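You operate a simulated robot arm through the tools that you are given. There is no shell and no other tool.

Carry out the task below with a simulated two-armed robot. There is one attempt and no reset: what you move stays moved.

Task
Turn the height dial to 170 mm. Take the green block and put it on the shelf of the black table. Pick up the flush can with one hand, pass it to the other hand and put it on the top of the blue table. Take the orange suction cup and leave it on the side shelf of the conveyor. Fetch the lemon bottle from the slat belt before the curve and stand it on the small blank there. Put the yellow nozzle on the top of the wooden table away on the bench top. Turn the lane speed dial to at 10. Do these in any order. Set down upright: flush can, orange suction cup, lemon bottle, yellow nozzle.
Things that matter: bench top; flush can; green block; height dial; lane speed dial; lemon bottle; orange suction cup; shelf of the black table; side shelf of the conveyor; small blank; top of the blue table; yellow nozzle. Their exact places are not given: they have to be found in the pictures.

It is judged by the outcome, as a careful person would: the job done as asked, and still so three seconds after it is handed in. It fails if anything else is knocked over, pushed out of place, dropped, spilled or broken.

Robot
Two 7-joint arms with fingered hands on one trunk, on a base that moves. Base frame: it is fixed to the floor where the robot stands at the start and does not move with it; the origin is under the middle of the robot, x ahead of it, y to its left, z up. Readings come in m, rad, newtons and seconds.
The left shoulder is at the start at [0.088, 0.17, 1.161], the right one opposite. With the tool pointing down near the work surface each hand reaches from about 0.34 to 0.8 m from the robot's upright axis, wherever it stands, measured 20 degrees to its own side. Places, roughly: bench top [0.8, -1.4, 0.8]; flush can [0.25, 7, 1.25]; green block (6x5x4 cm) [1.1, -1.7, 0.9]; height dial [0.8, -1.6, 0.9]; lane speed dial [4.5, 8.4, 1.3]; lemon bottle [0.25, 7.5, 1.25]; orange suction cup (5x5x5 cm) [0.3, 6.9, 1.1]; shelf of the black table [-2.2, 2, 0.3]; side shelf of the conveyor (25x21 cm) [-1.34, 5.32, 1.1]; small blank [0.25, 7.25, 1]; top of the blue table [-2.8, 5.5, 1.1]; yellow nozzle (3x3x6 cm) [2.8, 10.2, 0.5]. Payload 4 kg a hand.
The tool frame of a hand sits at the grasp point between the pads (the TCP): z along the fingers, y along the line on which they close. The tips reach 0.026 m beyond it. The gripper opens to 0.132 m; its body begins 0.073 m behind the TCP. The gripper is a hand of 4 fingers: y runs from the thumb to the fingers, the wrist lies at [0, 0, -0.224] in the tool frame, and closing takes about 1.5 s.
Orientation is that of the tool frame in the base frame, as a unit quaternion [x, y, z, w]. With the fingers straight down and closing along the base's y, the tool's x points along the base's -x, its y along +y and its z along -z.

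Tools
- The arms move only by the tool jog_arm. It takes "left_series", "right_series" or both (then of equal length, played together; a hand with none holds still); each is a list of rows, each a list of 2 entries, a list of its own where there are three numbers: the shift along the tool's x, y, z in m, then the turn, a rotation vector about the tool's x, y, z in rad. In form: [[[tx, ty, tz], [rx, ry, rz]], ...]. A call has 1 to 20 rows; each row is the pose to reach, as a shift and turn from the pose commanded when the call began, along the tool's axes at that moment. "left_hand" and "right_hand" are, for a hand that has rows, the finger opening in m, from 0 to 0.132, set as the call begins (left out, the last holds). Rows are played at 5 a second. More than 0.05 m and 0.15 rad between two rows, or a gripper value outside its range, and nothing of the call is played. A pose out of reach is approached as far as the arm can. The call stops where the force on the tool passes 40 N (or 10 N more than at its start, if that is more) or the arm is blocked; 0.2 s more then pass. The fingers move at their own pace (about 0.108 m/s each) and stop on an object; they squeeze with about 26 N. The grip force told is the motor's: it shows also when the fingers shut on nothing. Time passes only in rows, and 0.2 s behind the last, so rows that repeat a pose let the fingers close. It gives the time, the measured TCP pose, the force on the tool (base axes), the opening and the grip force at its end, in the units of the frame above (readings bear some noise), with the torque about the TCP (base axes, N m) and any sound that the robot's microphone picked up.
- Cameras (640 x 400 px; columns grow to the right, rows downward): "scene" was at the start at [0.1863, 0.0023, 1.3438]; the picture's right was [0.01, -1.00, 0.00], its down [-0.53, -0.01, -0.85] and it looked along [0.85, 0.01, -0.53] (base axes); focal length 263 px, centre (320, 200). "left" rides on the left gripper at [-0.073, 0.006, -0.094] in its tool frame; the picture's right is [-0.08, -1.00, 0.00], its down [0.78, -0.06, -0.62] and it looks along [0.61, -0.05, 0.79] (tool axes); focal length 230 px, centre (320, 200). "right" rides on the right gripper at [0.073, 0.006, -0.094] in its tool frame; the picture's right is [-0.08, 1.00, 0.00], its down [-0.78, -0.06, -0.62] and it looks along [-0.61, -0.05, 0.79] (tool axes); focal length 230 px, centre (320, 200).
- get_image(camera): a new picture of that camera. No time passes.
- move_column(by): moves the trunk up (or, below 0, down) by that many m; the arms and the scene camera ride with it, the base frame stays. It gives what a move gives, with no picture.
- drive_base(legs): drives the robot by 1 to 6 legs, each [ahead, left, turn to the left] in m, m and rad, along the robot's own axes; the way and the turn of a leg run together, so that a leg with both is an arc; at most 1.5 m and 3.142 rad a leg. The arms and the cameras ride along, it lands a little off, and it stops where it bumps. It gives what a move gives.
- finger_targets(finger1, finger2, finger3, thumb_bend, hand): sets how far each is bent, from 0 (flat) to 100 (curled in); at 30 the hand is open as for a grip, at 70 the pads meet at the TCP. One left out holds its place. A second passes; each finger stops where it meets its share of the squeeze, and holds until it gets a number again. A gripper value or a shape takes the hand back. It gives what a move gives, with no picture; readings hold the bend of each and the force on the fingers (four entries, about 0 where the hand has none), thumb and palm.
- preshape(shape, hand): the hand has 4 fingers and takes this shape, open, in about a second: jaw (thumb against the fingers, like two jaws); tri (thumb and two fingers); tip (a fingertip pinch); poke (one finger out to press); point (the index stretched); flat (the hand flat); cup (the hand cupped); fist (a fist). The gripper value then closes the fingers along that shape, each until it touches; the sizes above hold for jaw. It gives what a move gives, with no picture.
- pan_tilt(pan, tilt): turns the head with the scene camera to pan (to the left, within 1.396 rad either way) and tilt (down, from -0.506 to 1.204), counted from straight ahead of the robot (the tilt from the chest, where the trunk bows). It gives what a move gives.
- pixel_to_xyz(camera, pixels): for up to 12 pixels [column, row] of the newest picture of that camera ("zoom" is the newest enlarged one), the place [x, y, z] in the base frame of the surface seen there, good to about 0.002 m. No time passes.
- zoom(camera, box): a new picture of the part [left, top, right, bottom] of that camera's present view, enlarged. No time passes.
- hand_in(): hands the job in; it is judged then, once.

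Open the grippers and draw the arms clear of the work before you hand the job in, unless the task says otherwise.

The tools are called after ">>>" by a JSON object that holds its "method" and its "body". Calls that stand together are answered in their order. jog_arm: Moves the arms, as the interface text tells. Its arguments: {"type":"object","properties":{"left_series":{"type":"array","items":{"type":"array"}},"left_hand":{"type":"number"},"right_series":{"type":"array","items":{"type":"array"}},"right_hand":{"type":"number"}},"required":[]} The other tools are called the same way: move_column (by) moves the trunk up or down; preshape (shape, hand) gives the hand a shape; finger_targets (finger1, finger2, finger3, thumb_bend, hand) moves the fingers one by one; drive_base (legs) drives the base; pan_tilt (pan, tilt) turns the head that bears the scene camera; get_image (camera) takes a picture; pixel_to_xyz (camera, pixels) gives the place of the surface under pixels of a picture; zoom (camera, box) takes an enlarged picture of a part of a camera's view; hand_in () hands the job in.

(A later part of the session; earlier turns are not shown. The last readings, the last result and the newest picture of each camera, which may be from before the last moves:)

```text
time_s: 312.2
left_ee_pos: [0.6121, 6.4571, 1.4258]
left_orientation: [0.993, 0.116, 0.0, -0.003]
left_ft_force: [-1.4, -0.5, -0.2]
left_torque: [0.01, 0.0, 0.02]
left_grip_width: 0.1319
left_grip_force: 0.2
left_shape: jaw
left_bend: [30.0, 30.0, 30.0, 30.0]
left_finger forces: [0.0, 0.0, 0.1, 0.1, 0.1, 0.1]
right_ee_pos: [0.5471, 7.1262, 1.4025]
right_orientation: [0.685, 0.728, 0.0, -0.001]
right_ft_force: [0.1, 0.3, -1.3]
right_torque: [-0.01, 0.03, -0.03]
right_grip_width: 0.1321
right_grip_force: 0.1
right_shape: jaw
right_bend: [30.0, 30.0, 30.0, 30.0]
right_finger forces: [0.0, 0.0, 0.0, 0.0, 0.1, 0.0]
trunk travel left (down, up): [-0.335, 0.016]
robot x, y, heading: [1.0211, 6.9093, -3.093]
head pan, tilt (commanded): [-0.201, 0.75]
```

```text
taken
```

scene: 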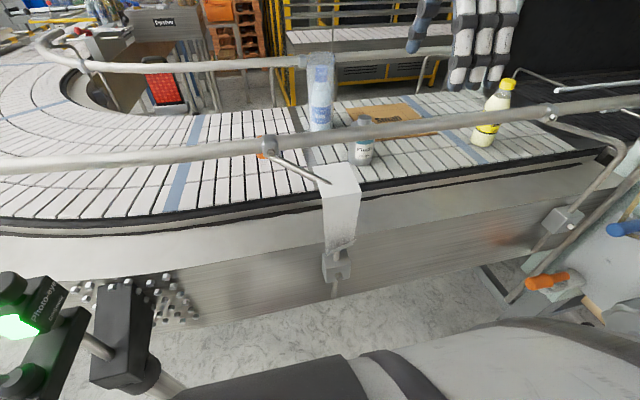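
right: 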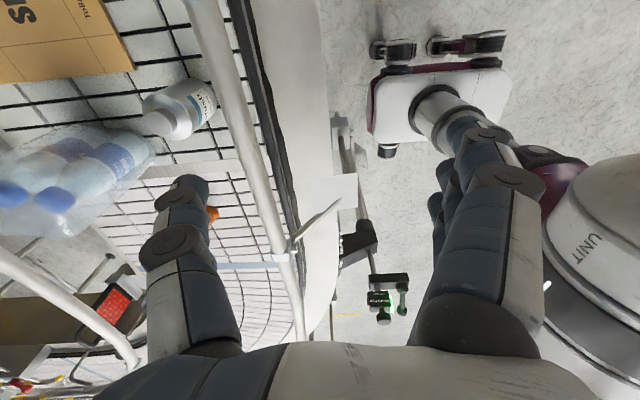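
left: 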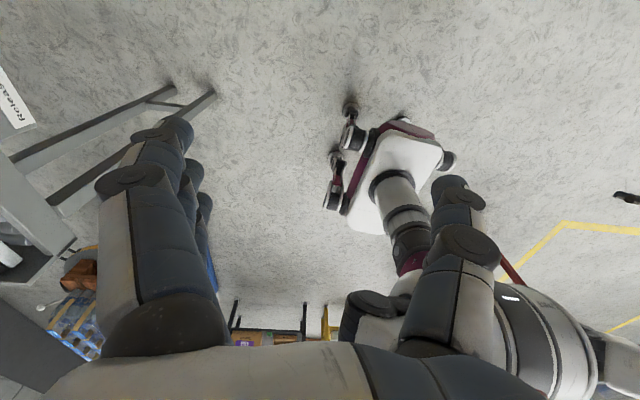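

I see the can at (363,140), lemon bottle at (495,110), the cardboard blank at (395,118) and the cup half hidden behind the rail at (265,148). I enlarge and measure.

>>> {"method": "zoom", "body": {"camera": "scene", "box": [240, 50, 560, 210]}}

>>> {"method": "pixel_to_xyz", "body": {"camera": "zoom", "pixels": [[248, 150], [250, 195], [245, 170], [520, 95], [500, 175], [536, 65], [300, 105], [400, 165], [340, 120], [370, 140], [50, 190], [53, 210]]}}

>>> {"method": "pixel_to_xyz", "body": {"camera": "zoom", "pixels": [[160, 60], [160, 140], [350, 100], [280, 125], [305, 125], [390, 120], [430, 150], [380, 170], [480, 210], [450, 190], [270, 185], [550, 130]]}}

```text
2.00 times, centred on (400, 130) of scene
```

zoom: 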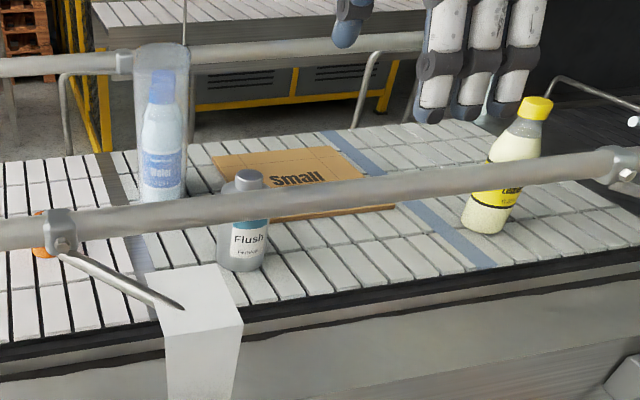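

```text
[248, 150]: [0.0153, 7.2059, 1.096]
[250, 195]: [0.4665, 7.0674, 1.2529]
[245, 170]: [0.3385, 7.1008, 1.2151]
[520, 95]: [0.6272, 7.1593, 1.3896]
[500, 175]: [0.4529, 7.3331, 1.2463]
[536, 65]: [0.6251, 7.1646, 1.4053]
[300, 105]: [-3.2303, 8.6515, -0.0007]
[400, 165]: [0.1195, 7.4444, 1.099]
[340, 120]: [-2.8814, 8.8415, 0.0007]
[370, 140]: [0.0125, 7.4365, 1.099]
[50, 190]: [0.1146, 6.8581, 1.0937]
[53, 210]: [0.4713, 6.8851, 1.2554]
```

```text
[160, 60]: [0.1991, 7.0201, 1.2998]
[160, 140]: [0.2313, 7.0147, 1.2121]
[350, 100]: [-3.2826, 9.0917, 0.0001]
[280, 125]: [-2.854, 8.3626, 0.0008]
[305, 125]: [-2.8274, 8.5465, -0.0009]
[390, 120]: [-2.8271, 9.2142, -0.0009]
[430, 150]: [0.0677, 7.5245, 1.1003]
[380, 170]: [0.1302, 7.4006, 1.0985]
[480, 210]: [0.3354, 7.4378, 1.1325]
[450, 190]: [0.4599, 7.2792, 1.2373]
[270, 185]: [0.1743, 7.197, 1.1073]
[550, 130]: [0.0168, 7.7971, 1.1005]
```

The blank is marked "Small", the can "Flush". I start with the lemon bottle: move the right hand (narrowed) at height z≈1.40 halfway toward it and check the elbow's clearance to the machine.

>>> {"method": "jog_arm", "body": {"right_series": [[[0.037, -0.021, 0], [0, 0, 0]], [[0.074, -0.043, 0], [0, 0, 0]], [[0.11, -0.064, 0], [0, 0, 0]], [[0.147, -0.085, 0], [0, 0, 0]], [[0.184, -0.107, 0], [0, 0, 0]], [[0.184, -0.107, 0], [0, 0, 0]]], "right_hand": 0.09}}

>>> {"method": "pan_tilt", "body": {"pan": -0.7, "tilt": 0.5}}

>>> {"method": "get_image", "body": {"camera": "scene"}}

```text
time_s: 313.6
left_ee_pos: [0.6143, 6.4569, 1.4247]
left_orientation: [0.993, 0.116, -0.001, -0.005]
left_ft_force: [0.0, 0.7, -0.7]
left_torque: [0.0, 0.01, 0.03]
left_grip_width: 0.1319
left_grip_force: 0.0
left_shape: jaw
left_bend: [30.0, 30.0, 30.0, 30.0]
left_finger forces: [0.0, 0.0, 0.0, 0.1, 0.1, 0.0]
right_ee_pos: [0.4297, 7.3055, 1.4026]
right_orientation: [0.686, 0.728, -0.001, -0.001]
right_ft_force: [-0.4, -0.7, 0.4]
right_torque: [0.01, -0.05, 0.02]
right_grip_width: 0.0903
right_grip_force: 0.0
right_shape: jaw
right_bend: [68.0, 68.0, 68.0, 65.0]
right_finger forces: [0.0, 0.0, 0.1, 0.0, 0.1, 0.0]
trunk travel left (down, up): [-0.335, 0.016]
robot x, y, heading: [1.0233, 6.9051, -3.079]
head pan, tilt (commanded): [-0.201, 0.75]
```

```text
time_s: 314.5
left_ee_pos: [0.6129, 6.4565, 1.4247]
left_orientation: [0.993, 0.117, 0.0, -0.004]
left_ft_force: [0.3, -0.7, 1.0]
left_torque: [0.0, -0.01, -0.01]
left_grip_width: 0.1318
left_grip_force: 0.1
left_shape: jaw
left_bend: [30.0, 30.0, 30.0, 30.0]
left_finger forces: [0.0, 0.0, 0.1, 0.1, 0.0, 0.0]
right_ee_pos: [0.4297, 7.3049, 1.4017]
right_orientation: [0.685, 0.728, -0.001, -0.001]
right_ft_force: [0.7, -1.0, 0.1]
right_torque: [-0.04, -0.02, 0.01]
right_grip_width: 0.0903
right_grip_force: 0.1
right_shape: jaw
right_bend: [68.0, 68.0, 68.0, 65.0]
right_finger forces: [0.0, 0.1, 0.0, 0.0, 0.1, 0.0]
trunk travel left (down, up): [-0.335, 0.016]
robot x, y, heading: [1.0227, 6.9075, -3.081]
head pan, tilt (commanded): [-0.7, 0.499]
```

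```text
taken
```

scene: 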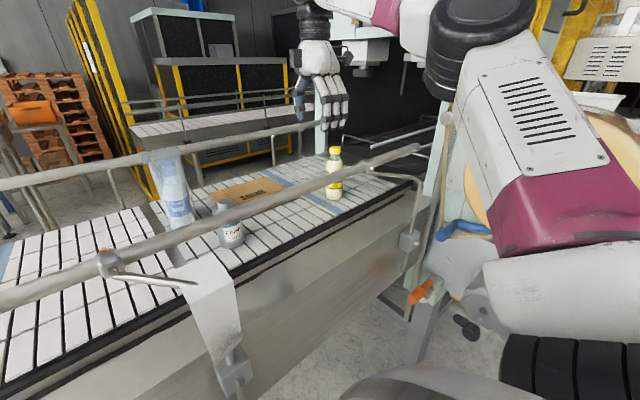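

The upper arm reaches forward with the elbow up at (470,50); I measure elbow and machine parts near it.

>>> {"method": "pixel_to_xyz", "body": {"camera": "scene", "pixels": [[470, 40], [500, 20], [440, 80], [530, 100], [600, 140], [600, 200], [390, 20], [470, 190], [625, 140], [560, 40], [460, 230], [420, 290]]}}

```text
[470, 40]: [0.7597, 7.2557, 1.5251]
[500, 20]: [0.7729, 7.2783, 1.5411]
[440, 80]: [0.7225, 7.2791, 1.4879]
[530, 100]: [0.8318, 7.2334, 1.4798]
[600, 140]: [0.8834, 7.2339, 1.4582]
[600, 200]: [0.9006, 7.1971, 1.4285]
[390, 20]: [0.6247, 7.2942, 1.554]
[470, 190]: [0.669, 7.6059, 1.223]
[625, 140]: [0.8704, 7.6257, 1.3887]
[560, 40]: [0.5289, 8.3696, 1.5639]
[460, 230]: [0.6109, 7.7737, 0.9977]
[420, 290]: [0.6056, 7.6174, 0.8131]
```

Elbow is at about y 7.3, z 1.5, over 0.2 m clear of the machine. I continue to above the bottle and look with the right wrist camera.

>>> {"method": "jog_arm", "body": {"right_series": [[[0.036, -0.021, 0], [0, 0, 0]], [[0.073, -0.043, 0], [0, 0, 0]], [[0.109, -0.064, 0], [0, 0, 0]], [[0.1455, -0.086, 0], [0, 0, 0]], [[0.1455, -0.086, 0], [0, 0, 0]]]}}

>>> {"method": "get_image", "body": {"camera": "right"}}

>>> {"method": "get_image", "body": {"camera": "scene"}}

```text
time_s: 315.7
left_ee_pos: [0.6126, 6.4545, 1.4242]
left_orientation: [0.993, 0.117, -0.001, -0.005]
left_ft_force: [-0.2, -0.3, 0.2]
left_torque: [0.03, 0.0, 0.0]
left_grip_width: 0.1318
left_grip_force: 0.2
left_shape: jaw
left_bend: [30.0, 30.0, 30.0, 30.0]
left_finger forces: [0.0, 0.0, 0.1, 0.1, 0.0, 0.1]
right_ee_pos: [0.4103, 7.4028, 1.3702]
right_orientation: [0.685, 0.729, -0.001, -0.001]
right_ft_force: [0.2, 0.1, -0.2]
right_torque: [0.02, 0.01, 0.0]
right_grip_width: 0.0903
right_grip_force: 0.0
right_shape: jaw
right_bend: [68.0, 68.0, 68.0, 65.0]
right_finger forces: [0.1, 0.0, 0.0, 0.1, 0.0, 0.1]
right hand out of reach, approached as far as the arm can: row 2, 3, 4, 5
trunk travel left (down, up): [-0.335, 0.016]
robot x, y, heading: [1.0198, 6.9069, -3.085]
head pan, tilt (commanded): [-0.7, 0.499]
```

```text
taken
```

right: 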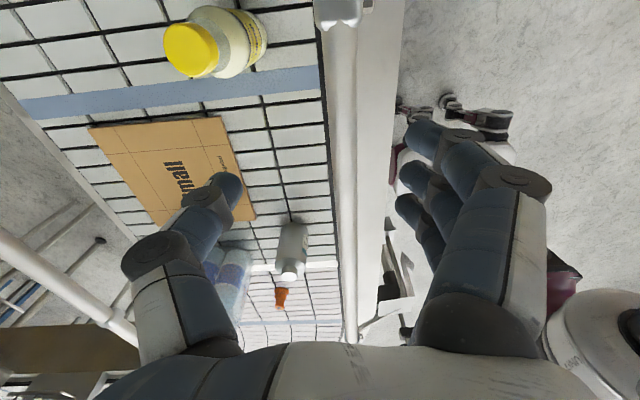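

```text
taken
```

scene: 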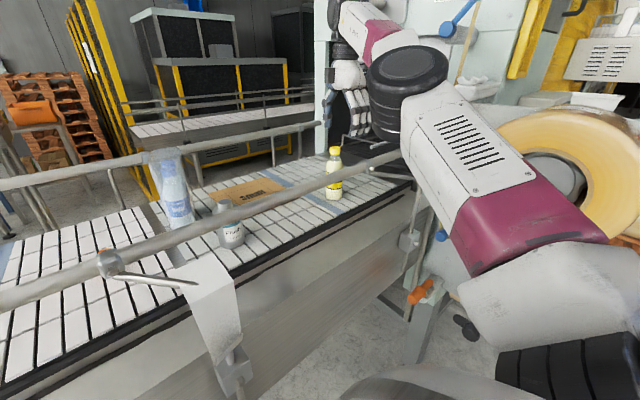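

The arm ran out of reach at (0.41,7.40). I drive 0.10 m nearer and turn the hand back to its neutral yaw while moving over the bottle.

>>> {"method": "drive_base", "body": {"legs": [[0.1, -0.04, 0]]}}

>>> {"method": "jog_arm", "body": {"right_series": [[[0.0, 0.0, -0.01], [0, 0, 0.13]], [[0.0, 0.0, -0.02], [0, 0, 0.26]], [[0.0, 0.0, -0.03], [0, 0, 0.39]], [[0.0, 0.0, -0.03], [0, 0, 0.52]], [[0.0, 0.0, -0.03], [0, 0, 0.65]], [[0.0, 0.0, -0.03], [0, 0, 0.78]], [[0.0, 0.0, -0.03], [0, 0, 0.91]], [[0.0, 0.0, -0.03], [0, 0, 1.04]], [[0.0, 0.0, -0.03], [0, 0, 1.17]], [[0.0, 0.0, -0.03], [0, 0, 1.3]], [[0.0, 0.0, -0.03], [0, 0, 1.43]], [[0.0, 0.0, -0.03], [0, 0, 1.55]], [[0.0, 0.0, -0.03], [0, 0, 1.55]]]}}

>>> {"method": "get_image", "body": {"camera": "right"}}

>>> {"method": "get_image", "body": {"camera": "scene"}}

```text
time_s: 316.9
left_ee_pos: [0.509, 6.4918, 1.4244]
left_orientation: [0.993, 0.115, -0.001, -0.004]
left_ft_force: [-0.8, -0.8, 0.5]
left_torque: [-0.01, 0.0, -0.01]
left_grip_width: 0.1317
left_grip_force: 0.0
left_shape: jaw
left_bend: [30.0, 30.0, 30.0, 30.0]
left_finger forces: [0.0, 0.0, 0.0, 0.1, 0.1, 0.1]
right_ee_pos: [0.3101, 7.4391, 1.3697]
right_orientation: [0.687, 0.727, -0.002, -0.001]
right_ft_force: [0.0, -0.2, 0.3]
right_torque: [0.0, 0.0, -0.01]
right_grip_width: 0.0904
right_grip_force: 0.0
right_shape: jaw
right_bend: [68.0, 68.0, 68.0, 65.0]
right_finger forces: [0.0, 0.0, 0.1, 0.0, 0.0, 0.0]
trunk travel left (down, up): [-0.335, 0.016]
robot x, y, heading: [0.9198, 6.9423, -3.086]
head pan, tilt (commanded): [-0.7, 0.499]
```

```text
time_s: 319.7
left_ee_pos: [0.5088, 6.4923, 1.4239]
left_orientation: [0.993, 0.116, 0.0, -0.004]
left_ft_force: [0.7, -0.4, -0.6]
left_torque: [0.0, -0.01, -0.01]
left_grip_width: 0.1319
left_grip_force: 0.2
left_shape: jaw
left_bend: [30.0, 30.0, 30.0, 30.0]
left_finger forces: [0.0, 0.0, 0.1, 0.1, 0.0, 0.0]
right_ee_pos: [0.3194, 7.4347, 1.3952]
right_orientation: [0.999, 0.038, -0.001, -0.001]
right_ft_force: [-0.8, 0.6, 1.0]
right_torque: [0.0, 0.03, 0.01]
right_grip_width: 0.0904
right_grip_force: 0.2
right_shape: jaw
right_bend: [68.0, 68.0, 68.0, 65.0]
right_finger forces: [0.0, 0.1, 0.0, 0.0, 0.1, 0.1]
right hand out of reach, approached as far as the arm can: row 1, 2, 3, 4, 5, 6, 7, 8, 9, 10, 11, 12, 13
trunk travel left (down, up): [-0.335, 0.016]
robot x, y, heading: [0.918, 6.9384, -3.086]
head pan, tilt (commanded): [-0.7, 0.499]
```

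```text
taken
```

right: 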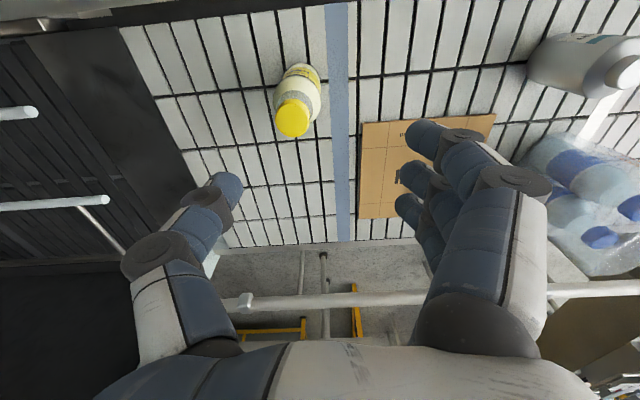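

```text
taken
```

scene: 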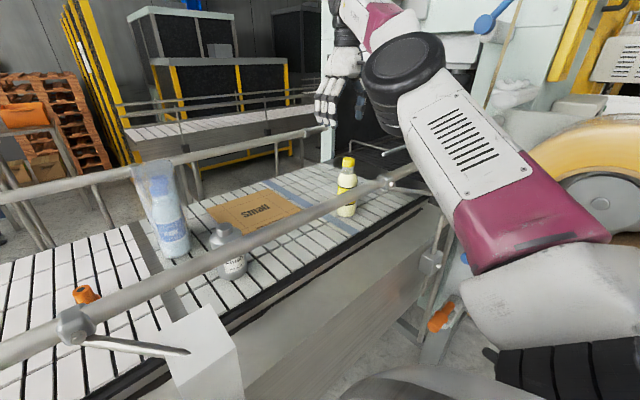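

The hand is now over the bottle area at (0.319,7.435,1.395) with neutral yaw. I measure the bottle's cap and body with the wrist camera.

>>> {"method": "zoom", "body": {"camera": "right", "box": [240, 40, 360, 160]}}

>>> {"method": "pixel_to_xyz", "body": {"camera": "zoom", "pixels": [[210, 305], [150, 300], [165, 320], [170, 260], [190, 230], [200, 190], [240, 180], [215, 220], [270, 200], [160, 230], [190, 325], [210, 150]]}}

```text
3.33 times, centred on (300, 100) of right
```

zoom: 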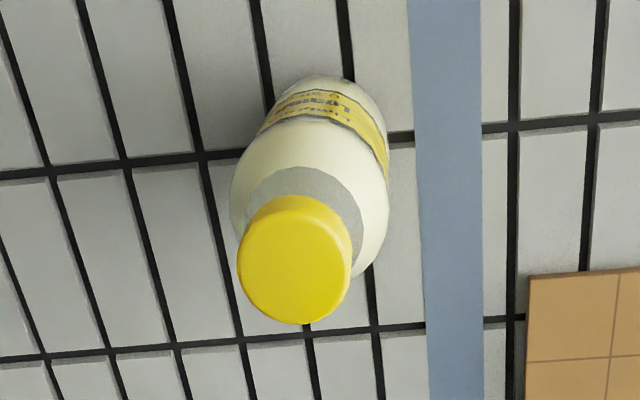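

```text
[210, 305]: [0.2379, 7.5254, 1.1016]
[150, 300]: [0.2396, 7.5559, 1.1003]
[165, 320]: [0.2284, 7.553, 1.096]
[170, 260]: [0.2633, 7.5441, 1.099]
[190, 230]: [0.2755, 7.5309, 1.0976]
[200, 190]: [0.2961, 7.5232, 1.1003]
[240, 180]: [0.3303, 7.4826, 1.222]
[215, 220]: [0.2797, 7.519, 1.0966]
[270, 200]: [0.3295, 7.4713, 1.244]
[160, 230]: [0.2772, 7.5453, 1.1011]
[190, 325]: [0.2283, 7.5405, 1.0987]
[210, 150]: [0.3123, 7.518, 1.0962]
```

I query the cap's own pixels around zoom (293,260).

>>> {"method": "pixel_to_xyz", "body": {"camera": "zoom", "pixels": [[293, 265], [293, 225], [293, 305], [250, 265], [338, 265], [310, 180], [255, 200], [375, 200], [320, 150], [350, 180], [330, 110], [270, 170]]}}

```text
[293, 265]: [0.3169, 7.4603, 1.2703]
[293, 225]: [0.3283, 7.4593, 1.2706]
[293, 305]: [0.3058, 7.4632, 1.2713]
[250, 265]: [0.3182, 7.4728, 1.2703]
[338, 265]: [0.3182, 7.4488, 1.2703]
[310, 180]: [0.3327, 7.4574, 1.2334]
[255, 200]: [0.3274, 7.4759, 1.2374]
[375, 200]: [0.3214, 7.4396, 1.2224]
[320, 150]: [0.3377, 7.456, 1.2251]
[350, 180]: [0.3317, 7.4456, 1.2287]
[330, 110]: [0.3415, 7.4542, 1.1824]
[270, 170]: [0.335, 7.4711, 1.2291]
```

Bottle axis is (0.317,7.461), cap top z 1.2705, body radius ≈0.026. I descend to TCP z≈1.206 (palm just above the cap) with the hand at 0.09 m open, in two stages.

>>> {"method": "jog_arm", "body": {"right_series": [[[0, -0.013, 0.03], [0, 0, 0]], [[0, -0.0264, 0.06], [0, 0, 0]], [[0, -0.0264, 0.1], [0, 0, 0]], [[0, -0.0264, 0.13], [0, 0, 0]], [[0, -0.0264, 0.13], [0, 0, 0]]]}}

>>> {"method": "get_image", "body": {"camera": "right"}}

>>> {"method": "get_image", "body": {"camera": "scene"}}

```text
time_s: 320.9
left_ee_pos: [0.5103, 6.4904, 1.4249]
left_orientation: [0.993, 0.116, 0.0, -0.004]
left_ft_force: [0.7, -0.3, 0.6]
left_torque: [-0.04, 0.01, -0.04]
left_grip_width: 0.1319
left_grip_force: 0.1
left_shape: jaw
left_bend: [30.0, 30.0, 30.0, 30.0]
left_finger forces: [0.0, 0.0, 0.0, 0.1, 0.0, 0.0]
right_ee_pos: [0.2889, 7.4729, 1.2701]
right_orientation: [0.999, 0.039, -0.001, 0.001]
right_ft_force: [0.0, -0.9, 0.6]
right_torque: [-0.02, -0.04, 0.0]
right_grip_width: 0.0905
right_grip_force: 0.1
right_shape: jaw
right_bend: [68.0, 68.0, 68.0, 65.0]
right_finger forces: [0.1, 0.0, 0.0, 0.1, 0.0, 0.0]
right hand out of reach, approached as far as the arm can: row 1, 2, 3, 4, 5
trunk travel left (down, up): [-0.335, 0.016]
robot x, y, heading: [0.9165, 6.9408, -3.085]
head pan, tilt (commanded): [-0.7, 0.499]
```

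```text
taken
```

right: 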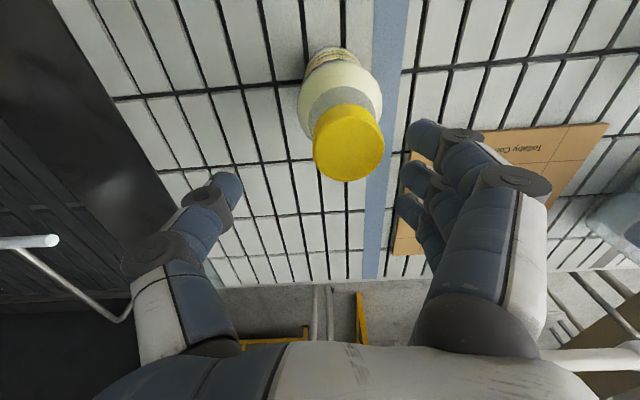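

```text
taken
```

scene: 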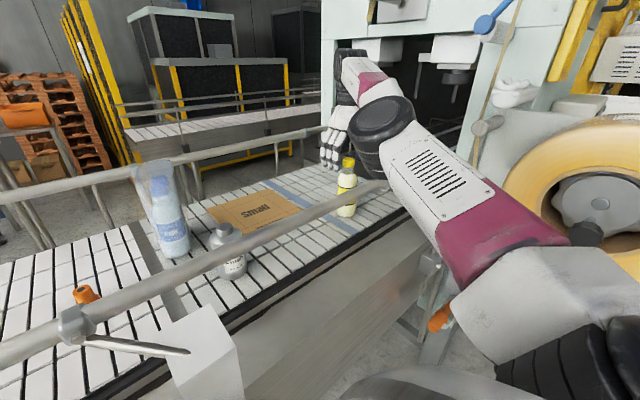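

The commanded pose ran ahead of the reachable one (out-of-reach notices), so I bring the command back to the bottle axis: shift about +8 cm along tool x and +5 cm along tool y, ending at (0.317,7.461) about z 1.30.

>>> {"method": "jog_arm", "body": {"right_series": [[[0.027, 0.017, 0], [0, 0, 0]], [[0.054, 0.034, 0], [0, 0, 0]], [[0.0813, 0.0503, 0], [0, 0, 0]], [[0.0813, 0.0503, 0], [0, 0, 0]], [[0.0813, 0.0503, 0], [0, 0, 0]]]}}

>>> {"method": "get_image", "body": {"camera": "right"}}

```text
time_s: 322.1
left_ee_pos: [0.51, 6.4911, 1.4242]
left_orientation: [0.993, 0.117, -0.001, -0.004]
left_ft_force: [0.4, -0.7, 0.0]
left_torque: [-0.03, 0.03, 0.02]
left_grip_width: 0.132
left_grip_force: 0.0
left_shape: jaw
left_bend: [30.0, 30.0, 30.0, 30.0]
left_finger forces: [0.0, 0.0, 0.1, 0.1, 0.0, 0.1]
right_ee_pos: [0.2967, 7.4673, 1.3022]
right_orientation: [0.999, 0.038, -0.001, 0.001]
right_ft_force: [-0.7, -0.1, 0.1]
right_torque: [0.02, -0.01, -0.01]
right_grip_width: 0.0907
right_grip_force: 0.0
right_shape: jaw
right_bend: [68.0, 68.0, 68.0, 65.0]
right_finger forces: [0.0, 0.1, 0.1, 0.0, 0.1, 0.0]
right hand out of reach, approached as far as the arm can: row 1, 2, 3, 4, 5
trunk travel left (down, up): [-0.335, 0.016]
robot x, y, heading: [0.9199, 6.9454, -3.086]
head pan, tilt (commanded): [-0.7, 0.499]
```

```text
taken
```

right: 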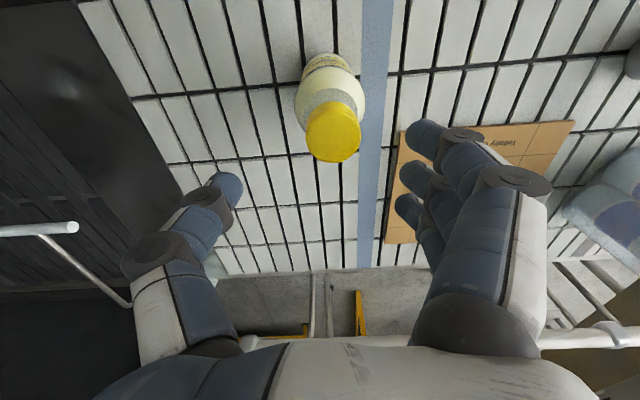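

Still a little short: TCP (0.297,7.467,1.302) versus bottle axis (0.317,7.461). I shift 2 cm more along tool x and 0.7 cm along tool y.

>>> {"method": "jog_arm", "body": {"right_series": [[[0.0195, 0.0075, 0], [0, 0, 0]], [[0.0195, 0.0075, 0], [0, 0, 0]], [[0.0195, 0.0075, 0], [0, 0, 0]]]}}

```text
time_s: 322.9
left_ee_pos: [0.5096, 6.492, 1.4253]
left_orientation: [0.993, 0.116, -0.001, -0.004]
left_ft_force: [0.0, 0.7, 1.2]
left_torque: [-0.02, 0.02, -0.02]
left_grip_width: 0.1319
left_grip_force: 0.0
left_shape: jaw
left_bend: [30.0, 30.0, 30.0, 30.0]
left_finger forces: [0.0, 0.0, 0.0, 0.0, 0.0, 0.0]
right_ee_pos: [0.2995, 7.4689, 1.3084]
right_orientation: [0.999, 0.04, -0.001, 0.0]
right_ft_force: [0.3, -0.1, -0.6]
right_torque: [0.03, 0.01, -0.01]
right_grip_width: 0.0905
right_grip_force: 0.0
right_shape: jaw
right_bend: [68.0, 68.0, 68.0, 65.0]
right_finger forces: [0.1, 0.1, 0.1, 0.0, 0.0, 0.0]
right hand out of reach, approached as far as the arm can: row 1, 2, 3
trunk travel left (down, up): [-0.335, 0.016]
robot x, y, heading: [0.9215, 6.94, -3.088]
head pan, tilt (commanded): [-0.7, 0.499]
```

The command is still beyond reach. I draw the command back toward the robot in small rows and watch which rows become reachable.

>>> {"method": "jog_arm", "body": {"right_series": [[[0.02, 0.01, 0], [0, 0, 0]], [[0.04, 0.02, 0], [0, 0, 0]], [[0.06, 0.03, 0], [0, 0, 0]], [[0.08, 0.04, 0], [0, 0, 0]], [[0.1, 0.05, 0], [0, 0, 0]], [[0.1, 0.05, 0], [0, 0, 0]]]}}

```text
time_s: 324.3
left_ee_pos: [0.5094, 6.4913, 1.4241]
left_orientation: [0.993, 0.116, -0.001, -0.004]
left_ft_force: [0.6, 0.1, 0.2]
left_torque: [0.02, 0.0, 0.01]
left_grip_width: 0.1318
left_grip_force: 0.0
left_shape: jaw
left_bend: [30.0, 30.0, 30.0, 30.0]
left_finger forces: [0.1, 0.0, 0.0, 0.0, 0.0, 0.0]
right_ee_pos: [0.3136, 7.4691, 1.3396]
right_orientation: [0.999, 0.039, -0.001, 0.001]
right_ft_force: [0.5, 0.5, -0.2]
right_torque: [0.02, 0.0, -0.01]
right_grip_width: 0.0905
right_grip_force: 0.0
right_shape: jaw
right_bend: [68.0, 68.0, 68.0, 65.0]
right_finger forces: [0.1, 0.1, 0.0, 0.1, 0.0, 0.0]
right hand out of reach, approached as far as the arm can: row 1, 2, 3, 4, 5, 6
trunk travel left (down, up): [-0.335, 0.016]
robot x, y, heading: [0.9189, 6.9434, -3.086]
head pan, tilt (commanded): [-0.7, 0.499]
```

The limit seems to be a joint one rather than distance. I turn the hand clockwise (about tool +z) so its yaw follows the arm's direction to the right, and see whether the notices vanish.

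>>> {"method": "jog_arm", "body": {"right_series": [[[0, 0, 0], [0, 0, 0.13]], [[0, 0, 0], [0, 0, 0.26]], [[0, 0, 0], [0, 0, 0.39]], [[0, 0, 0], [0, 0, 0.52]], [[0, 0, 0], [0, 0, 0.65]], [[0, 0, 0], [0, 0, 0.65]]]}}

>>> {"method": "get_image", "body": {"camera": "scene"}}

```text
time_s: 325.7
left_ee_pos: [0.5099, 6.493, 1.4238]
left_orientation: [0.993, 0.116, 0.0, -0.004]
left_ft_force: [0.1, 0.2, 0.2]
left_torque: [-0.04, -0.01, -0.01]
left_grip_width: 0.132
left_grip_force: 0.0
left_shape: jaw
left_bend: [30.0, 30.0, 30.0, 30.0]
left_finger forces: [0.0, 0.0, 0.0, 0.0, 0.0, 0.0]
right_ee_pos: [0.3126, 7.4735, 1.3404]
right_orientation: [0.959, -0.282, -0.002, 0.002]
right_ft_force: [-0.2, -0.1, -0.1]
right_torque: [-0.01, 0.0, 0.0]
right_grip_width: 0.0902
right_grip_force: 0.0
right_shape: jaw
right_bend: [68.0, 68.0, 68.0, 65.0]
right_finger forces: [0.0, 0.0, 0.0, 0.0, 0.1, 0.0]
trunk travel left (down, up): [-0.335, 0.016]
robot x, y, heading: [0.921, 6.9398, -3.083]
head pan, tilt (commanded): [-0.7, 0.499]
```

```text
taken
```

scene: 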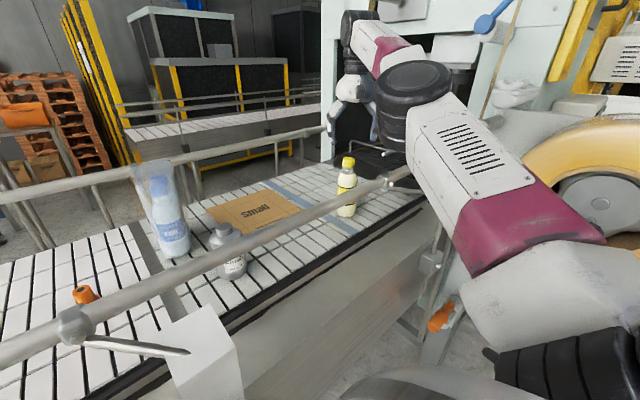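

The notices vanished; the hand is at (0.3126,7.4735,1.3404) with a suitable yaw. I centre on the bottle axis and descend to z≈1.25 first.

>>> {"method": "jog_arm", "body": {"right_series": [[[0.0105, 0.0081, 0.01], [0, 0, 0]], [[0.0105, 0.0081, 0.05], [0, 0, 0]], [[0.0105, 0.0081, 0.09], [0, 0, 0]], [[0.0105, 0.0081, 0.09], [0, 0, 0]], [[0.0105, 0.0081, 0.09], [0, 0, 0]]]}}

>>> {"method": "get_image", "body": {"camera": "right"}}

```text
time_s: 326.9
left_ee_pos: [0.5092, 6.4918, 1.4255]
left_orientation: [0.993, 0.115, -0.001, -0.004]
left_ft_force: [0.1, -0.1, 0.3]
left_torque: [0.02, -0.01, 0.01]
left_grip_width: 0.1319
left_grip_force: 0.1
left_shape: jaw
left_bend: [30.0, 30.0, 30.0, 30.0]
left_finger forces: [0.0, 0.0, 0.0, 0.0, 0.1, 0.1]
right_ee_pos: [0.2868, 7.4769, 1.2561]
right_orientation: [0.959, -0.282, 0.0, 0.001]
right_ft_force: [-0.2, 0.6, 0.2]
right_torque: [0.0, 0.0, -0.01]
right_grip_width: 0.0908
right_grip_force: 0.0
right_shape: jaw
right_bend: [68.0, 68.0, 68.0, 65.0]
right_finger forces: [0.0, 0.1, 0.0, 0.1, 0.0, 0.1]
right hand out of reach, approached as far as the arm can: row 1, 2, 3, 4, 5
trunk travel left (down, up): [-0.335, 0.016]
robot x, y, heading: [0.9166, 6.9436, -3.089]
head pan, tilt (commanded): [-0.7, 0.499]
```

```text
taken
```

right: 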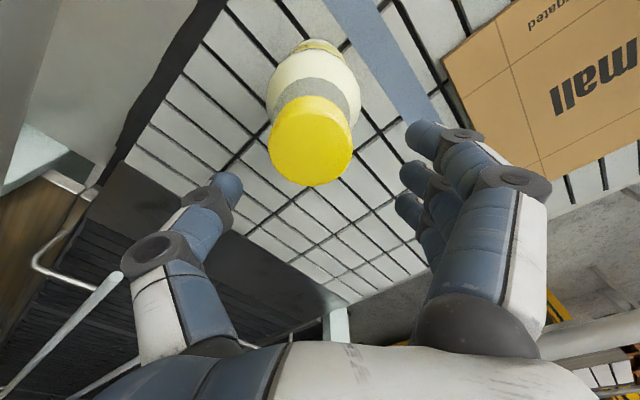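

The arm seems fully stretched (constant shoulder distance), hence the stuck position. I raise the hand clear of the cap first and then try drawing it back toward the shoulder with larger steps.

>>> {"method": "jog_arm", "body": {"right_series": [[[0.0, 0.0, -0.04], [0, 0, 0]], [[0.0, 0.0, -0.08], [0, 0, 0]], [[0.02, 0.0, -0.1], [0, 0, 0]], [[0.04, 0.01, -0.1], [0, 0, 0]], [[0.07, 0.03, -0.1], [0, 0, 0]], [[0.1, 0.05, -0.1], [0, 0, 0]], [[0.13, 0.07, -0.1], [0, 0, 0]], [[0.16, 0.09, -0.1], [0, 0, 0]], [[0.19, 0.11, -0.1], [0, 0, 0]], [[0.22, 0.13, -0.1], [0, 0, 0]], [[0.22, 0.13, -0.1], [0, 0, 0]]]}}

```text
time_s: 329.3
left_ee_pos: [0.5089, 6.4917, 1.4252]
left_orientation: [0.993, 0.115, -0.001, -0.003]
left_ft_force: [0.1, -0.3, 0.3]
left_torque: [0.01, 0.01, -0.02]
left_grip_width: 0.1323
left_grip_force: 0.1
left_shape: jaw
left_bend: [30.0, 30.0, 30.0, 30.0]
left_finger forces: [0.0, 0.0, 0.0, 0.0, 0.1, 0.0]
right_ee_pos: [0.4028, 7.2484, 1.3571]
right_orientation: [0.959, -0.282, -0.002, 0.0]
right_ft_force: [0.0, -0.1, -0.2]
right_torque: [-0.05, 0.0, -0.01]
right_grip_width: 0.0906
right_grip_force: 0.0
right_shape: jaw
right_bend: [68.0, 68.0, 68.0, 65.0]
right_finger forces: [0.0, 0.0, 0.1, 0.1, 0.1, 0.1]
right hand out of reach, approached as far as the arm can: row 1, 2, 3
trunk travel left (down, up): [-0.335, 0.016]
robot x, y, heading: [0.9194, 6.9409, -3.088]
head pan, tilt (commanded): [-0.7, 0.499]
```

The arm is free again at (0.403,7.248,1.357). I drive the base slightly nearer (0.05 ahead, 0.09 right) so the bottle lies well within reach with a bent elbow.

>>> {"method": "drive_base", "body": {"legs": [[0.05, -0.09, 0]]}}

>>> {"method": "get_image", "body": {"camera": "scene"}}

>>> {"method": "pixel_to_xyz", "body": {"camera": "scene", "pixels": [[440, 60], [470, 100], [500, 150], [560, 200], [400, 30], [600, 130], [520, 130], [450, 20]]}}

```text
time_s: 330.8
left_ee_pos: [0.4545, 6.5793, 1.4247]
left_orientation: [0.993, 0.116, -0.001, -0.004]
left_ft_force: [0.5, -0.7, 0.4]
left_torque: [0.01, 0.0, 0.03]
left_grip_width: 0.1321
left_grip_force: 0.1
left_shape: jaw
left_bend: [30.0, 30.0, 30.0, 30.0]
left_finger forces: [0.1, 0.0, 0.0, 0.1, 0.0, 0.0]
right_ee_pos: [0.3481, 7.336, 1.3576]
right_orientation: [0.959, -0.282, -0.002, 0.001]
right_ft_force: [-0.6, 0.6, 0.1]
right_torque: [0.03, -0.01, -0.05]
right_grip_width: 0.0902
right_grip_force: 0.1
right_shape: jaw
right_bend: [68.0, 68.0, 68.0, 65.0]
right_finger forces: [0.0, 0.0, 0.0, 0.0, 0.1, 0.1]
trunk travel left (down, up): [-0.335, 0.016]
robot x, y, heading: [0.8625, 7.0326, -3.087]
head pan, tilt (commanded): [-0.7, 0.499]
```

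```text
taken
```

scene: 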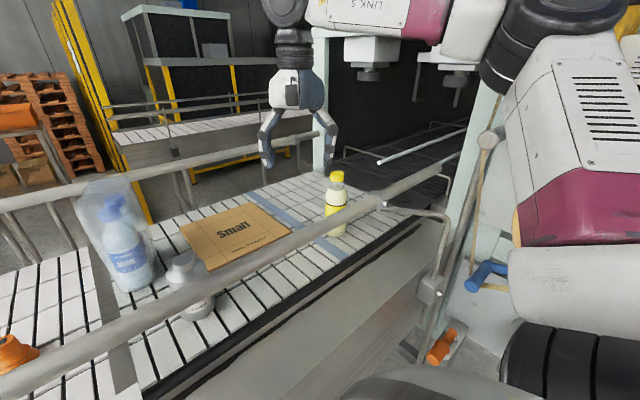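

```text
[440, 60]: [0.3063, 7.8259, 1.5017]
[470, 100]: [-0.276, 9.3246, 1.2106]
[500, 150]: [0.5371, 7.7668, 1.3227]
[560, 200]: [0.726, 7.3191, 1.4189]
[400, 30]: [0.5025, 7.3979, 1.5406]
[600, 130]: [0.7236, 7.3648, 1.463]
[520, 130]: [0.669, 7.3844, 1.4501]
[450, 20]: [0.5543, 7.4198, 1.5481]
```

The elbow region is about y 7.4–7.47 with the machine at 7.6. I move 60 % of the way toward the bottle and re-measure the arm.

>>> {"method": "jog_arm", "body": {"right_series": [[[-0.028, -0.026, 0], [0, 0, 0]], [[-0.056, -0.053, 0], [0, 0, 0]], [[-0.056, -0.053, 0], [0, 0, 0]]]}}

>>> {"method": "get_image", "body": {"camera": "scene"}}

>>> {"method": "pixel_to_xyz", "body": {"camera": "scene", "pixels": [[480, 60], [500, 40], [460, 40], [530, 30], [430, 20], [520, 150], [560, 200], [590, 130], [630, 60], [500, 100]]}}

```text
time_s: 331.6
left_ee_pos: [0.455, 6.5776, 1.4253]
left_orientation: [0.993, 0.115, -0.001, -0.004]
left_ft_force: [-0.6, -0.7, -1.1]
left_torque: [0.02, -0.02, -0.01]
left_grip_width: 0.1318
left_grip_force: 0.1
left_shape: jaw
left_bend: [30.0, 30.0, 30.0, 30.0]
left_finger forces: [0.0, 0.1, 0.0, 0.1, 0.0, 0.1]
right_ee_pos: [0.3304, 7.4131, 1.3601]
right_orientation: [0.96, -0.281, -0.002, 0.001]
right_ft_force: [0.4, 0.6, -1.7]
right_torque: [0.02, -0.01, -0.01]
right_grip_width: 0.0904
right_grip_force: 0.0
right_shape: jaw
right_bend: [68.0, 68.0, 68.0, 65.0]
right_finger forces: [0.0, 0.0, 0.0, 0.0, 0.0, 0.0]
trunk travel left (down, up): [-0.335, 0.016]
robot x, y, heading: [0.8631, 7.0296, -3.089]
head pan, tilt (commanded): [-0.7, 0.499]
```

```text
taken
```

scene: 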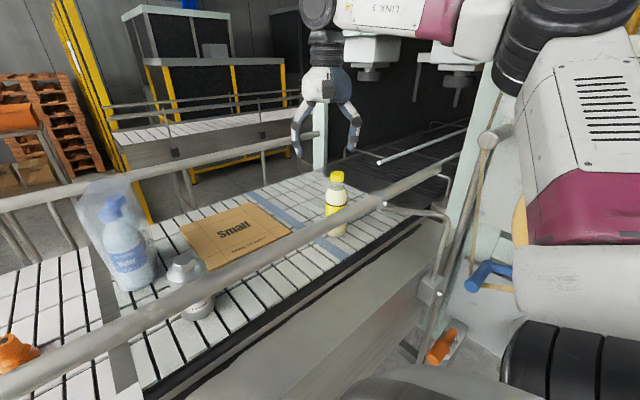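

```text
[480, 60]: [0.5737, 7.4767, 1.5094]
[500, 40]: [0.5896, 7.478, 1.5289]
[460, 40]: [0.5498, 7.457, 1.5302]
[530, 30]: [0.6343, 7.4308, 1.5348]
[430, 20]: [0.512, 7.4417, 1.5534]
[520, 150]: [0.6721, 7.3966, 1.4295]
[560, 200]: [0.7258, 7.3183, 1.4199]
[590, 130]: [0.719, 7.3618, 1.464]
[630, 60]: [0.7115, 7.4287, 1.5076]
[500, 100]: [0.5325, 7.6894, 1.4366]
```

Elbow surface is at y≈7.48, machine panel at y≈7.63–7.69; there is still room. I finish centring over the bottle and lower to z≈1.28.

>>> {"method": "jog_arm", "body": {"right_series": [[[-0.0185, -0.0165, 0], [0, 0, 0]], [[-0.0371, -0.0331, 0], [0, 0, 0]], [[-0.0371, -0.0331, 0.04], [0, 0, 0]], [[-0.0371, -0.0331, 0.07], [0, 0, 0]], [[-0.0371, -0.0331, 0.07], [0, 0, 0]]]}}

>>> {"method": "get_image", "body": {"camera": "right"}}

>>> {"method": "get_image", "body": {"camera": "scene"}}

>>> {"method": "pixel_to_xyz", "body": {"camera": "right", "pixels": [[320, 140], [310, 130], [330, 130], [320, 110], [320, 150]]}}

```text
time_s: 332.8
left_ee_pos: [0.456, 6.5796, 1.4245]
left_orientation: [0.993, 0.116, 0.0, -0.004]
left_ft_force: [-0.2, -1.2, 0.2]
left_torque: [0.03, 0.01, -0.02]
left_grip_width: 0.1321
left_grip_force: 0.1
left_shape: jaw
left_bend: [30.0, 30.0, 30.0, 30.0]
left_finger forces: [0.1, 0.1, 0.0, 0.0, 0.0, 0.0]
right_ee_pos: [0.3177, 7.4595, 1.2868]
right_orientation: [0.96, -0.281, -0.001, 0.0]
right_ft_force: [-0.7, 0.1, -0.1]
right_torque: [0.02, -0.02, 0.01]
right_grip_width: 0.0907
right_grip_force: 0.0
right_shape: jaw
right_bend: [68.0, 68.0, 68.0, 65.0]
right_finger forces: [0.1, 0.1, 0.0, 0.0, 0.0, 0.0]
trunk travel left (down, up): [-0.335, 0.016]
robot x, y, heading: [0.8661, 7.0283, -3.086]
head pan, tilt (commanded): [-0.7, 0.499]
```

```text
taken
```

right: 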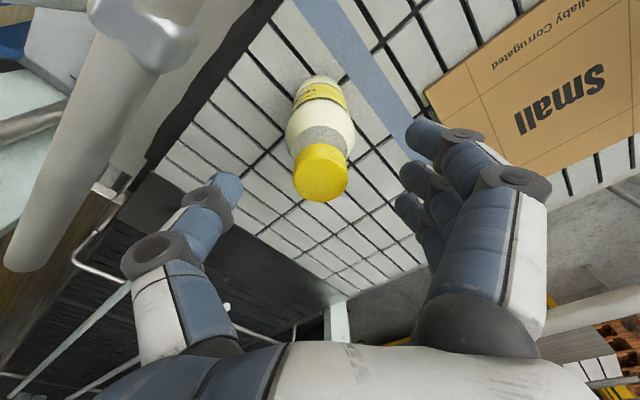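

```text
taken
```

scene: 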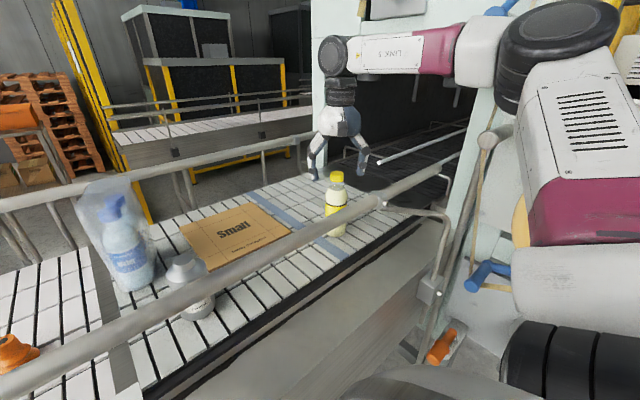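

```text
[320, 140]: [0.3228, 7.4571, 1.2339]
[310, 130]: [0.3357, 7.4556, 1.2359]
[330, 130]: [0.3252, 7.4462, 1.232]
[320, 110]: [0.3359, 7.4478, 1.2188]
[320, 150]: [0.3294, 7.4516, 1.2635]
```

The cap is centred within 5 mm between thumb and fingers. I descend 8 cm to TCP z≈1.207 with a 4 mm correction.

>>> {"method": "jog_arm", "body": {"right_series": [[[0.004, 0, 0.03], [0, 0, 0]], [[0.004, 0, 0.06], [0, 0, 0]], [[0.004, 0, 0.079], [0, 0, 0]], [[0.004, 0, 0.079], [0, 0, 0]]]}}

>>> {"method": "get_image", "body": {"camera": "right"}}

>>> {"method": "get_image", "body": {"camera": "scene"}}

```text
time_s: 333.8
left_ee_pos: [0.4548, 6.5799, 1.4242]
left_orientation: [0.993, 0.116, 0.0, -0.004]
left_ft_force: [-0.2, 0.6, 0.8]
left_torque: [-0.02, 0.05, -0.01]
left_grip_width: 0.132
left_grip_force: 0.1
left_shape: jaw
left_bend: [30.0, 30.0, 30.0, 30.0]
left_finger forces: [0.1, 0.0, 0.1, 0.1, 0.0, 0.0]
right_ee_pos: [0.3175, 7.4576, 1.2085]
right_orientation: [0.96, -0.282, -0.001, 0.001]
right_ft_force: [-0.4, -0.1, 0.9]
right_torque: [0.02, 0.0, -0.01]
right_grip_width: 0.0905
right_grip_force: 0.1
right_shape: jaw
right_bend: [68.0, 68.0, 68.0, 65.0]
right_finger forces: [0.0, 0.0, 0.0, 0.0, 0.0, 0.0]
trunk travel left (down, up): [-0.335, 0.016]
robot x, y, heading: [0.8663, 7.0277, -3.09]
head pan, tilt (commanded): [-0.7, 0.499]
```

```text
taken
```

right: 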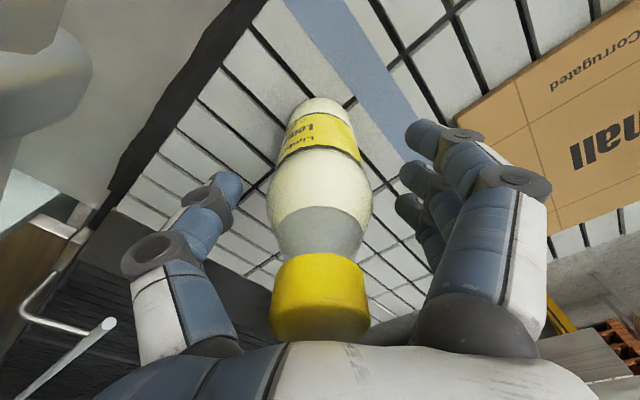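

```text
taken
```

scene: 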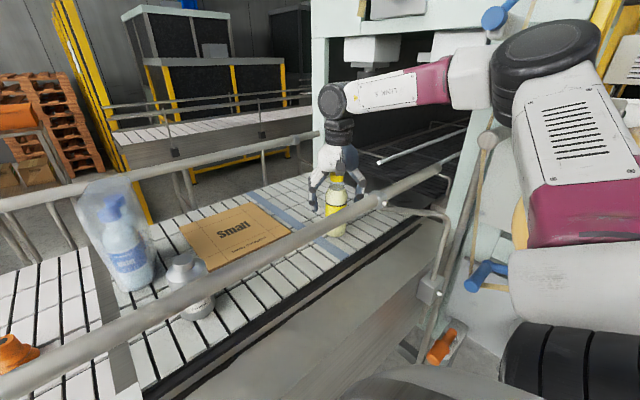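

The bottle stands between thumb and fingers, cap just under the palm. I close the hand on it.

>>> {"method": "jog_arm", "body": {"right_series": [[[0, 0, 0], [0, 0, 0]], [[0, 0, 0], [0, 0, 0]], [[0, 0, 0], [0, 0, 0]], [[0, 0, 0], [0, 0, 0]], [[0, 0, 0], [0, 0, 0]], [[0, 0, 0], [0, 0, 0]]], "right_hand": 0.0}}

>>> {"method": "get_image", "body": {"camera": "right"}}

```text
time_s: 335.2
left_ee_pos: [0.4551, 6.5794, 1.4249]
left_orientation: [0.993, 0.115, 0.0, -0.004]
left_ft_force: [0.7, 1.2, -0.9]
left_torque: [-0.01, -0.03, -0.03]
left_grip_width: 0.1321
left_grip_force: 0.0
left_shape: jaw
left_bend: [30.0, 30.0, 30.0, 30.0]
left_finger forces: [0.0, 0.0, 0.1, 0.0, 0.0, 0.1]
right_ee_pos: [0.3194, 7.4584, 1.2084]
right_orientation: [0.96, -0.282, -0.001, 0.0]
right_ft_force: [0.2, -0.3, -0.2]
right_torque: [-0.02, -0.01, 0.01]
right_grip_width: 0.0425
right_grip_force: 26.0
right_shape: jaw
right_bend: [73.0, 73.0, 73.0, 70.0]
right_finger forces: [7.1, 7.8, 8.0, 0.1, 23.3, 0.1]
trunk travel left (down, up): [-0.335, 0.016]
robot x, y, heading: [0.8632, 7.0285, -3.085]
head pan, tilt (commanded): [-0.7, 0.499]
```

```text
taken
```

right: 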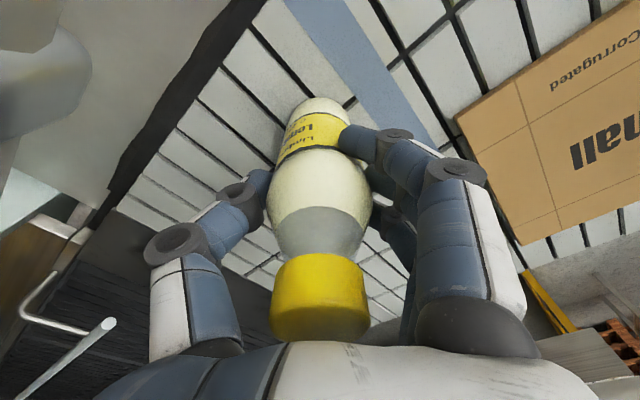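

All fingers hold it (0.0425 m, 26 N). I measure the Small blank's corners before lifting.

>>> {"method": "pixel_to_xyz", "body": {"camera": "scene", "pixels": [[184, 229], [250, 205], [288, 232], [212, 266], [235, 235], [260, 225], [225, 225], [195, 225], [185, 270], [205, 290], [125, 240], [320, 210]]}}

>>> {"method": "jog_arm", "body": {"right_series": [[[0, 0, -0.02], [0, 0, 0]], [[0, 0, -0.045], [0, 0, 0]], [[0, 0, -0.07], [0, 0, 0]], [[0, 0, -0.07], [0, 0, 0]]]}}

>>> {"method": "get_image", "body": {"camera": "scene"}}

```text
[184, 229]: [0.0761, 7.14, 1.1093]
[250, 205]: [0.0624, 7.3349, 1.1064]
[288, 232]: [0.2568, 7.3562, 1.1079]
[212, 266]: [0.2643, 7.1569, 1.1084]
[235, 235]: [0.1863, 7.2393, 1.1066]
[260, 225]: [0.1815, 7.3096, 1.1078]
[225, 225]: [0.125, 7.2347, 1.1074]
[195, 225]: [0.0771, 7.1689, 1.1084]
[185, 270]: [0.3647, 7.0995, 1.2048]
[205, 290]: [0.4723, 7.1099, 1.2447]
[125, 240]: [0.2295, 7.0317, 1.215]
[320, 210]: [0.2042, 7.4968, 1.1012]
```

```text
time_s: 336.2
left_ee_pos: [0.4542, 6.5787, 1.4247]
left_orientation: [0.993, 0.116, 0.0, -0.004]
left_ft_force: [0.2, 1.1, -0.1]
left_torque: [0.0, -0.01, 0.01]
left_grip_width: 0.1319
left_grip_force: 0.0
left_shape: jaw
left_bend: [30.0, 30.0, 30.0, 30.0]
left_finger forces: [0.0, 0.1, 0.1, 0.1, 0.0, 0.0]
right_ee_pos: [0.318, 7.4583, 1.2789]
right_orientation: [0.959, -0.282, -0.001, 0.0]
right_ft_force: [0.1, 0.5, -2.1]
right_torque: [-0.02, 0.01, -0.02]
right_grip_width: 0.0424
right_grip_force: 26.3
right_shape: jaw
right_bend: [73.0, 73.0, 73.0, 70.0]
right_finger forces: [7.1, 7.9, 8.0, 0.0, 23.4, 0.0]
trunk travel left (down, up): [-0.335, 0.016]
robot x, y, heading: [0.8639, 7.0326, -3.086]
head pan, tilt (commanded): [-0.7, 0.499]
```

```text
taken
```

scene: 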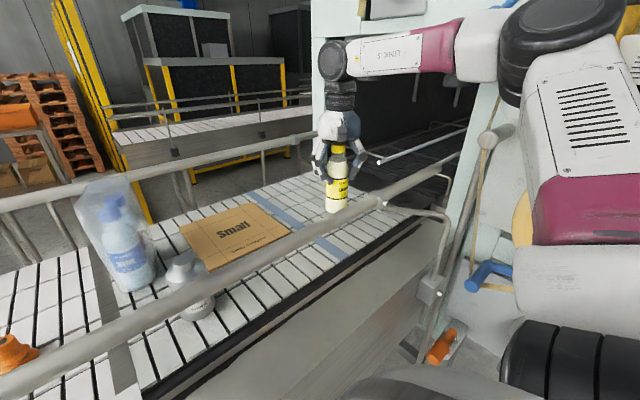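

Blank centre is about (0.165,7.247) at z 1.108. I carry the bottle to (0.185,7.255) at height, then check.

>>> {"method": "jog_arm", "body": {"right_series": [[[0, 0.04, 0], [0, 0, 0]], [[0, 0.081, 0], [0, 0, 0]], [[-0.001, 0.122, 0], [0, 0, 0]], [[-0.001, 0.162, 0], [0, 0, 0]], [[-0.0016, 0.203, 0], [0, 0, 0]], [[-0.0016, 0.243, 0], [0, 0, 0]], [[-0.0016, 0.243, 0.03], [0, 0, 0]], [[-0.0016, 0.243, 0.03], [0, 0, 0]]]}}

>>> {"method": "get_image", "body": {"camera": "scene"}}

>>> {"method": "get_image", "body": {"camera": "right"}}

```text
time_s: 338.0
left_ee_pos: [0.4545, 6.5794, 1.4243]
left_orientation: [0.993, 0.116, -0.001, -0.004]
left_ft_force: [-0.3, 0.9, 0.0]
left_torque: [0.02, 0.01, 0.03]
left_grip_width: 0.1317
left_grip_force: 0.0
left_shape: jaw
left_bend: [30.0, 30.0, 30.0, 30.0]
left_finger forces: [0.1, 0.0, 0.1, 0.1, 0.1, 0.0]
right_ee_pos: [0.1882, 7.2515, 1.2508]
right_orientation: [0.96, -0.281, 0.0, 0.001]
right_ft_force: [-0.3, -0.6, -1.2]
right_torque: [0.02, -0.01, -0.01]
right_grip_width: 0.0421
right_grip_force: 26.1
right_shape: jaw
right_bend: [73.0, 73.0, 73.0, 70.0]
right_finger forces: [7.2, 8.0, 8.4, 0.0, 23.7, 0.0]
trunk travel left (down, up): [-0.335, 0.016]
robot x, y, heading: [0.8668, 7.0276, -3.087]
head pan, tilt (commanded): [-0.7, 0.499]
```

```text
taken
```

scene: 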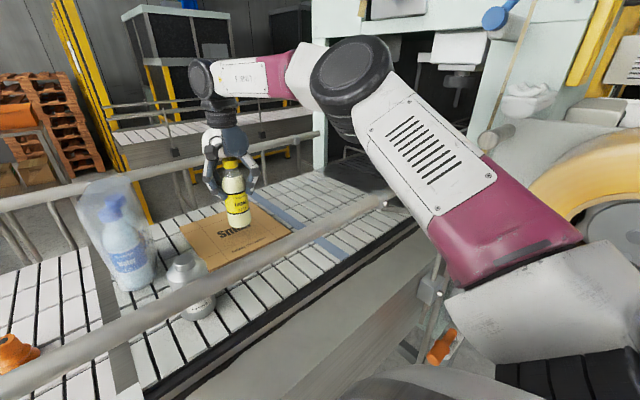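

```text
taken
```

right: 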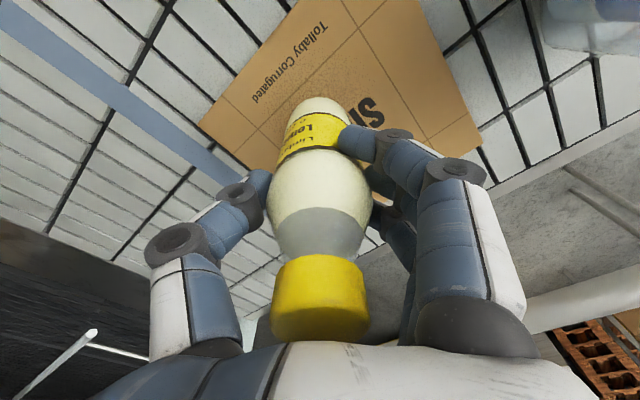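

The bottle hangs over the blank's middle, upright. I lower 3.1 cm and watch for contact.

>>> {"method": "jog_arm", "body": {"right_series": [[[0, 0, 0.015], [0, 0, 0]], [[0, 0, 0.026], [0, 0, 0]], [[0, 0, 0.031], [0, 0, 0]], [[0, 0, 0.031], [0, 0, 0]]]}}

```text
time_s: 339.0
left_ee_pos: [0.4555, 6.5787, 1.4251]
left_orientation: [0.993, 0.116, 0.0, -0.004]
left_ft_force: [0.1, 0.1, -0.4]
left_torque: [0.01, 0.01, 0.01]
left_grip_width: 0.1319
left_grip_force: 0.0
left_shape: jaw
left_bend: [30.0, 30.0, 30.0, 30.0]
left_finger forces: [0.0, 0.1, 0.0, 0.1, 0.0, 0.0]
right_ee_pos: [0.1876, 7.2534, 1.2194]
right_orientation: [0.96, -0.282, 0.0, 0.001]
right_ft_force: [-0.4, -0.3, -2.4]
right_torque: [0.03, -0.05, 0.0]
right_grip_width: 0.0423
right_grip_force: 26.1
right_shape: jaw
right_bend: [73.0, 73.0, 73.0, 70.0]
right_finger forces: [7.1, 8.0, 8.6, 0.0, 23.7, 0.0]
trunk travel left (down, up): [-0.335, 0.016]
robot x, y, heading: [0.8633, 7.0282, -3.084]
head pan, tilt (commanded): [-0.7, 0.499]
```

Still carrying its weight (about -2 N). I lower a few millimetres more to touch down.

>>> {"method": "jog_arm", "body": {"right_series": [[[0, 0, 0.002], [0, 0, 0]], [[0, 0, 0.004], [0, 0, 0]], [[0, 0, 0.004], [0, 0, 0]]]}}

```text
time_s: 339.8
left_ee_pos: [0.4546, 6.5786, 1.4247]
left_orientation: [0.993, 0.116, 0.0, -0.005]
left_ft_force: [-0.4, -0.4, 0.0]
left_torque: [0.01, 0.03, -0.03]
left_grip_width: 0.132
left_grip_force: 0.1
left_shape: jaw
left_bend: [30.0, 30.0, 30.0, 30.0]
left_finger forces: [0.0, 0.0, 0.1, 0.0, 0.0, 0.0]
right_ee_pos: [0.1871, 7.2528, 1.216]
right_orientation: [0.96, -0.281, -0.002, 0.001]
right_ft_force: [-0.4, 1.1, 7.5]
right_torque: [0.02, 0.02, -0.01]
right_grip_width: 0.042
right_grip_force: 26.3
right_shape: jaw
right_bend: [73.0, 73.0, 73.0, 70.0]
right_finger forces: [7.3, 8.4, 9.0, 0.0, 25.2, 0.1]
trunk travel left (down, up): [-0.335, 0.016]
robot x, y, heading: [0.864, 7.0287, -3.083]
head pan, tilt (commanded): [-0.7, 0.499]
```

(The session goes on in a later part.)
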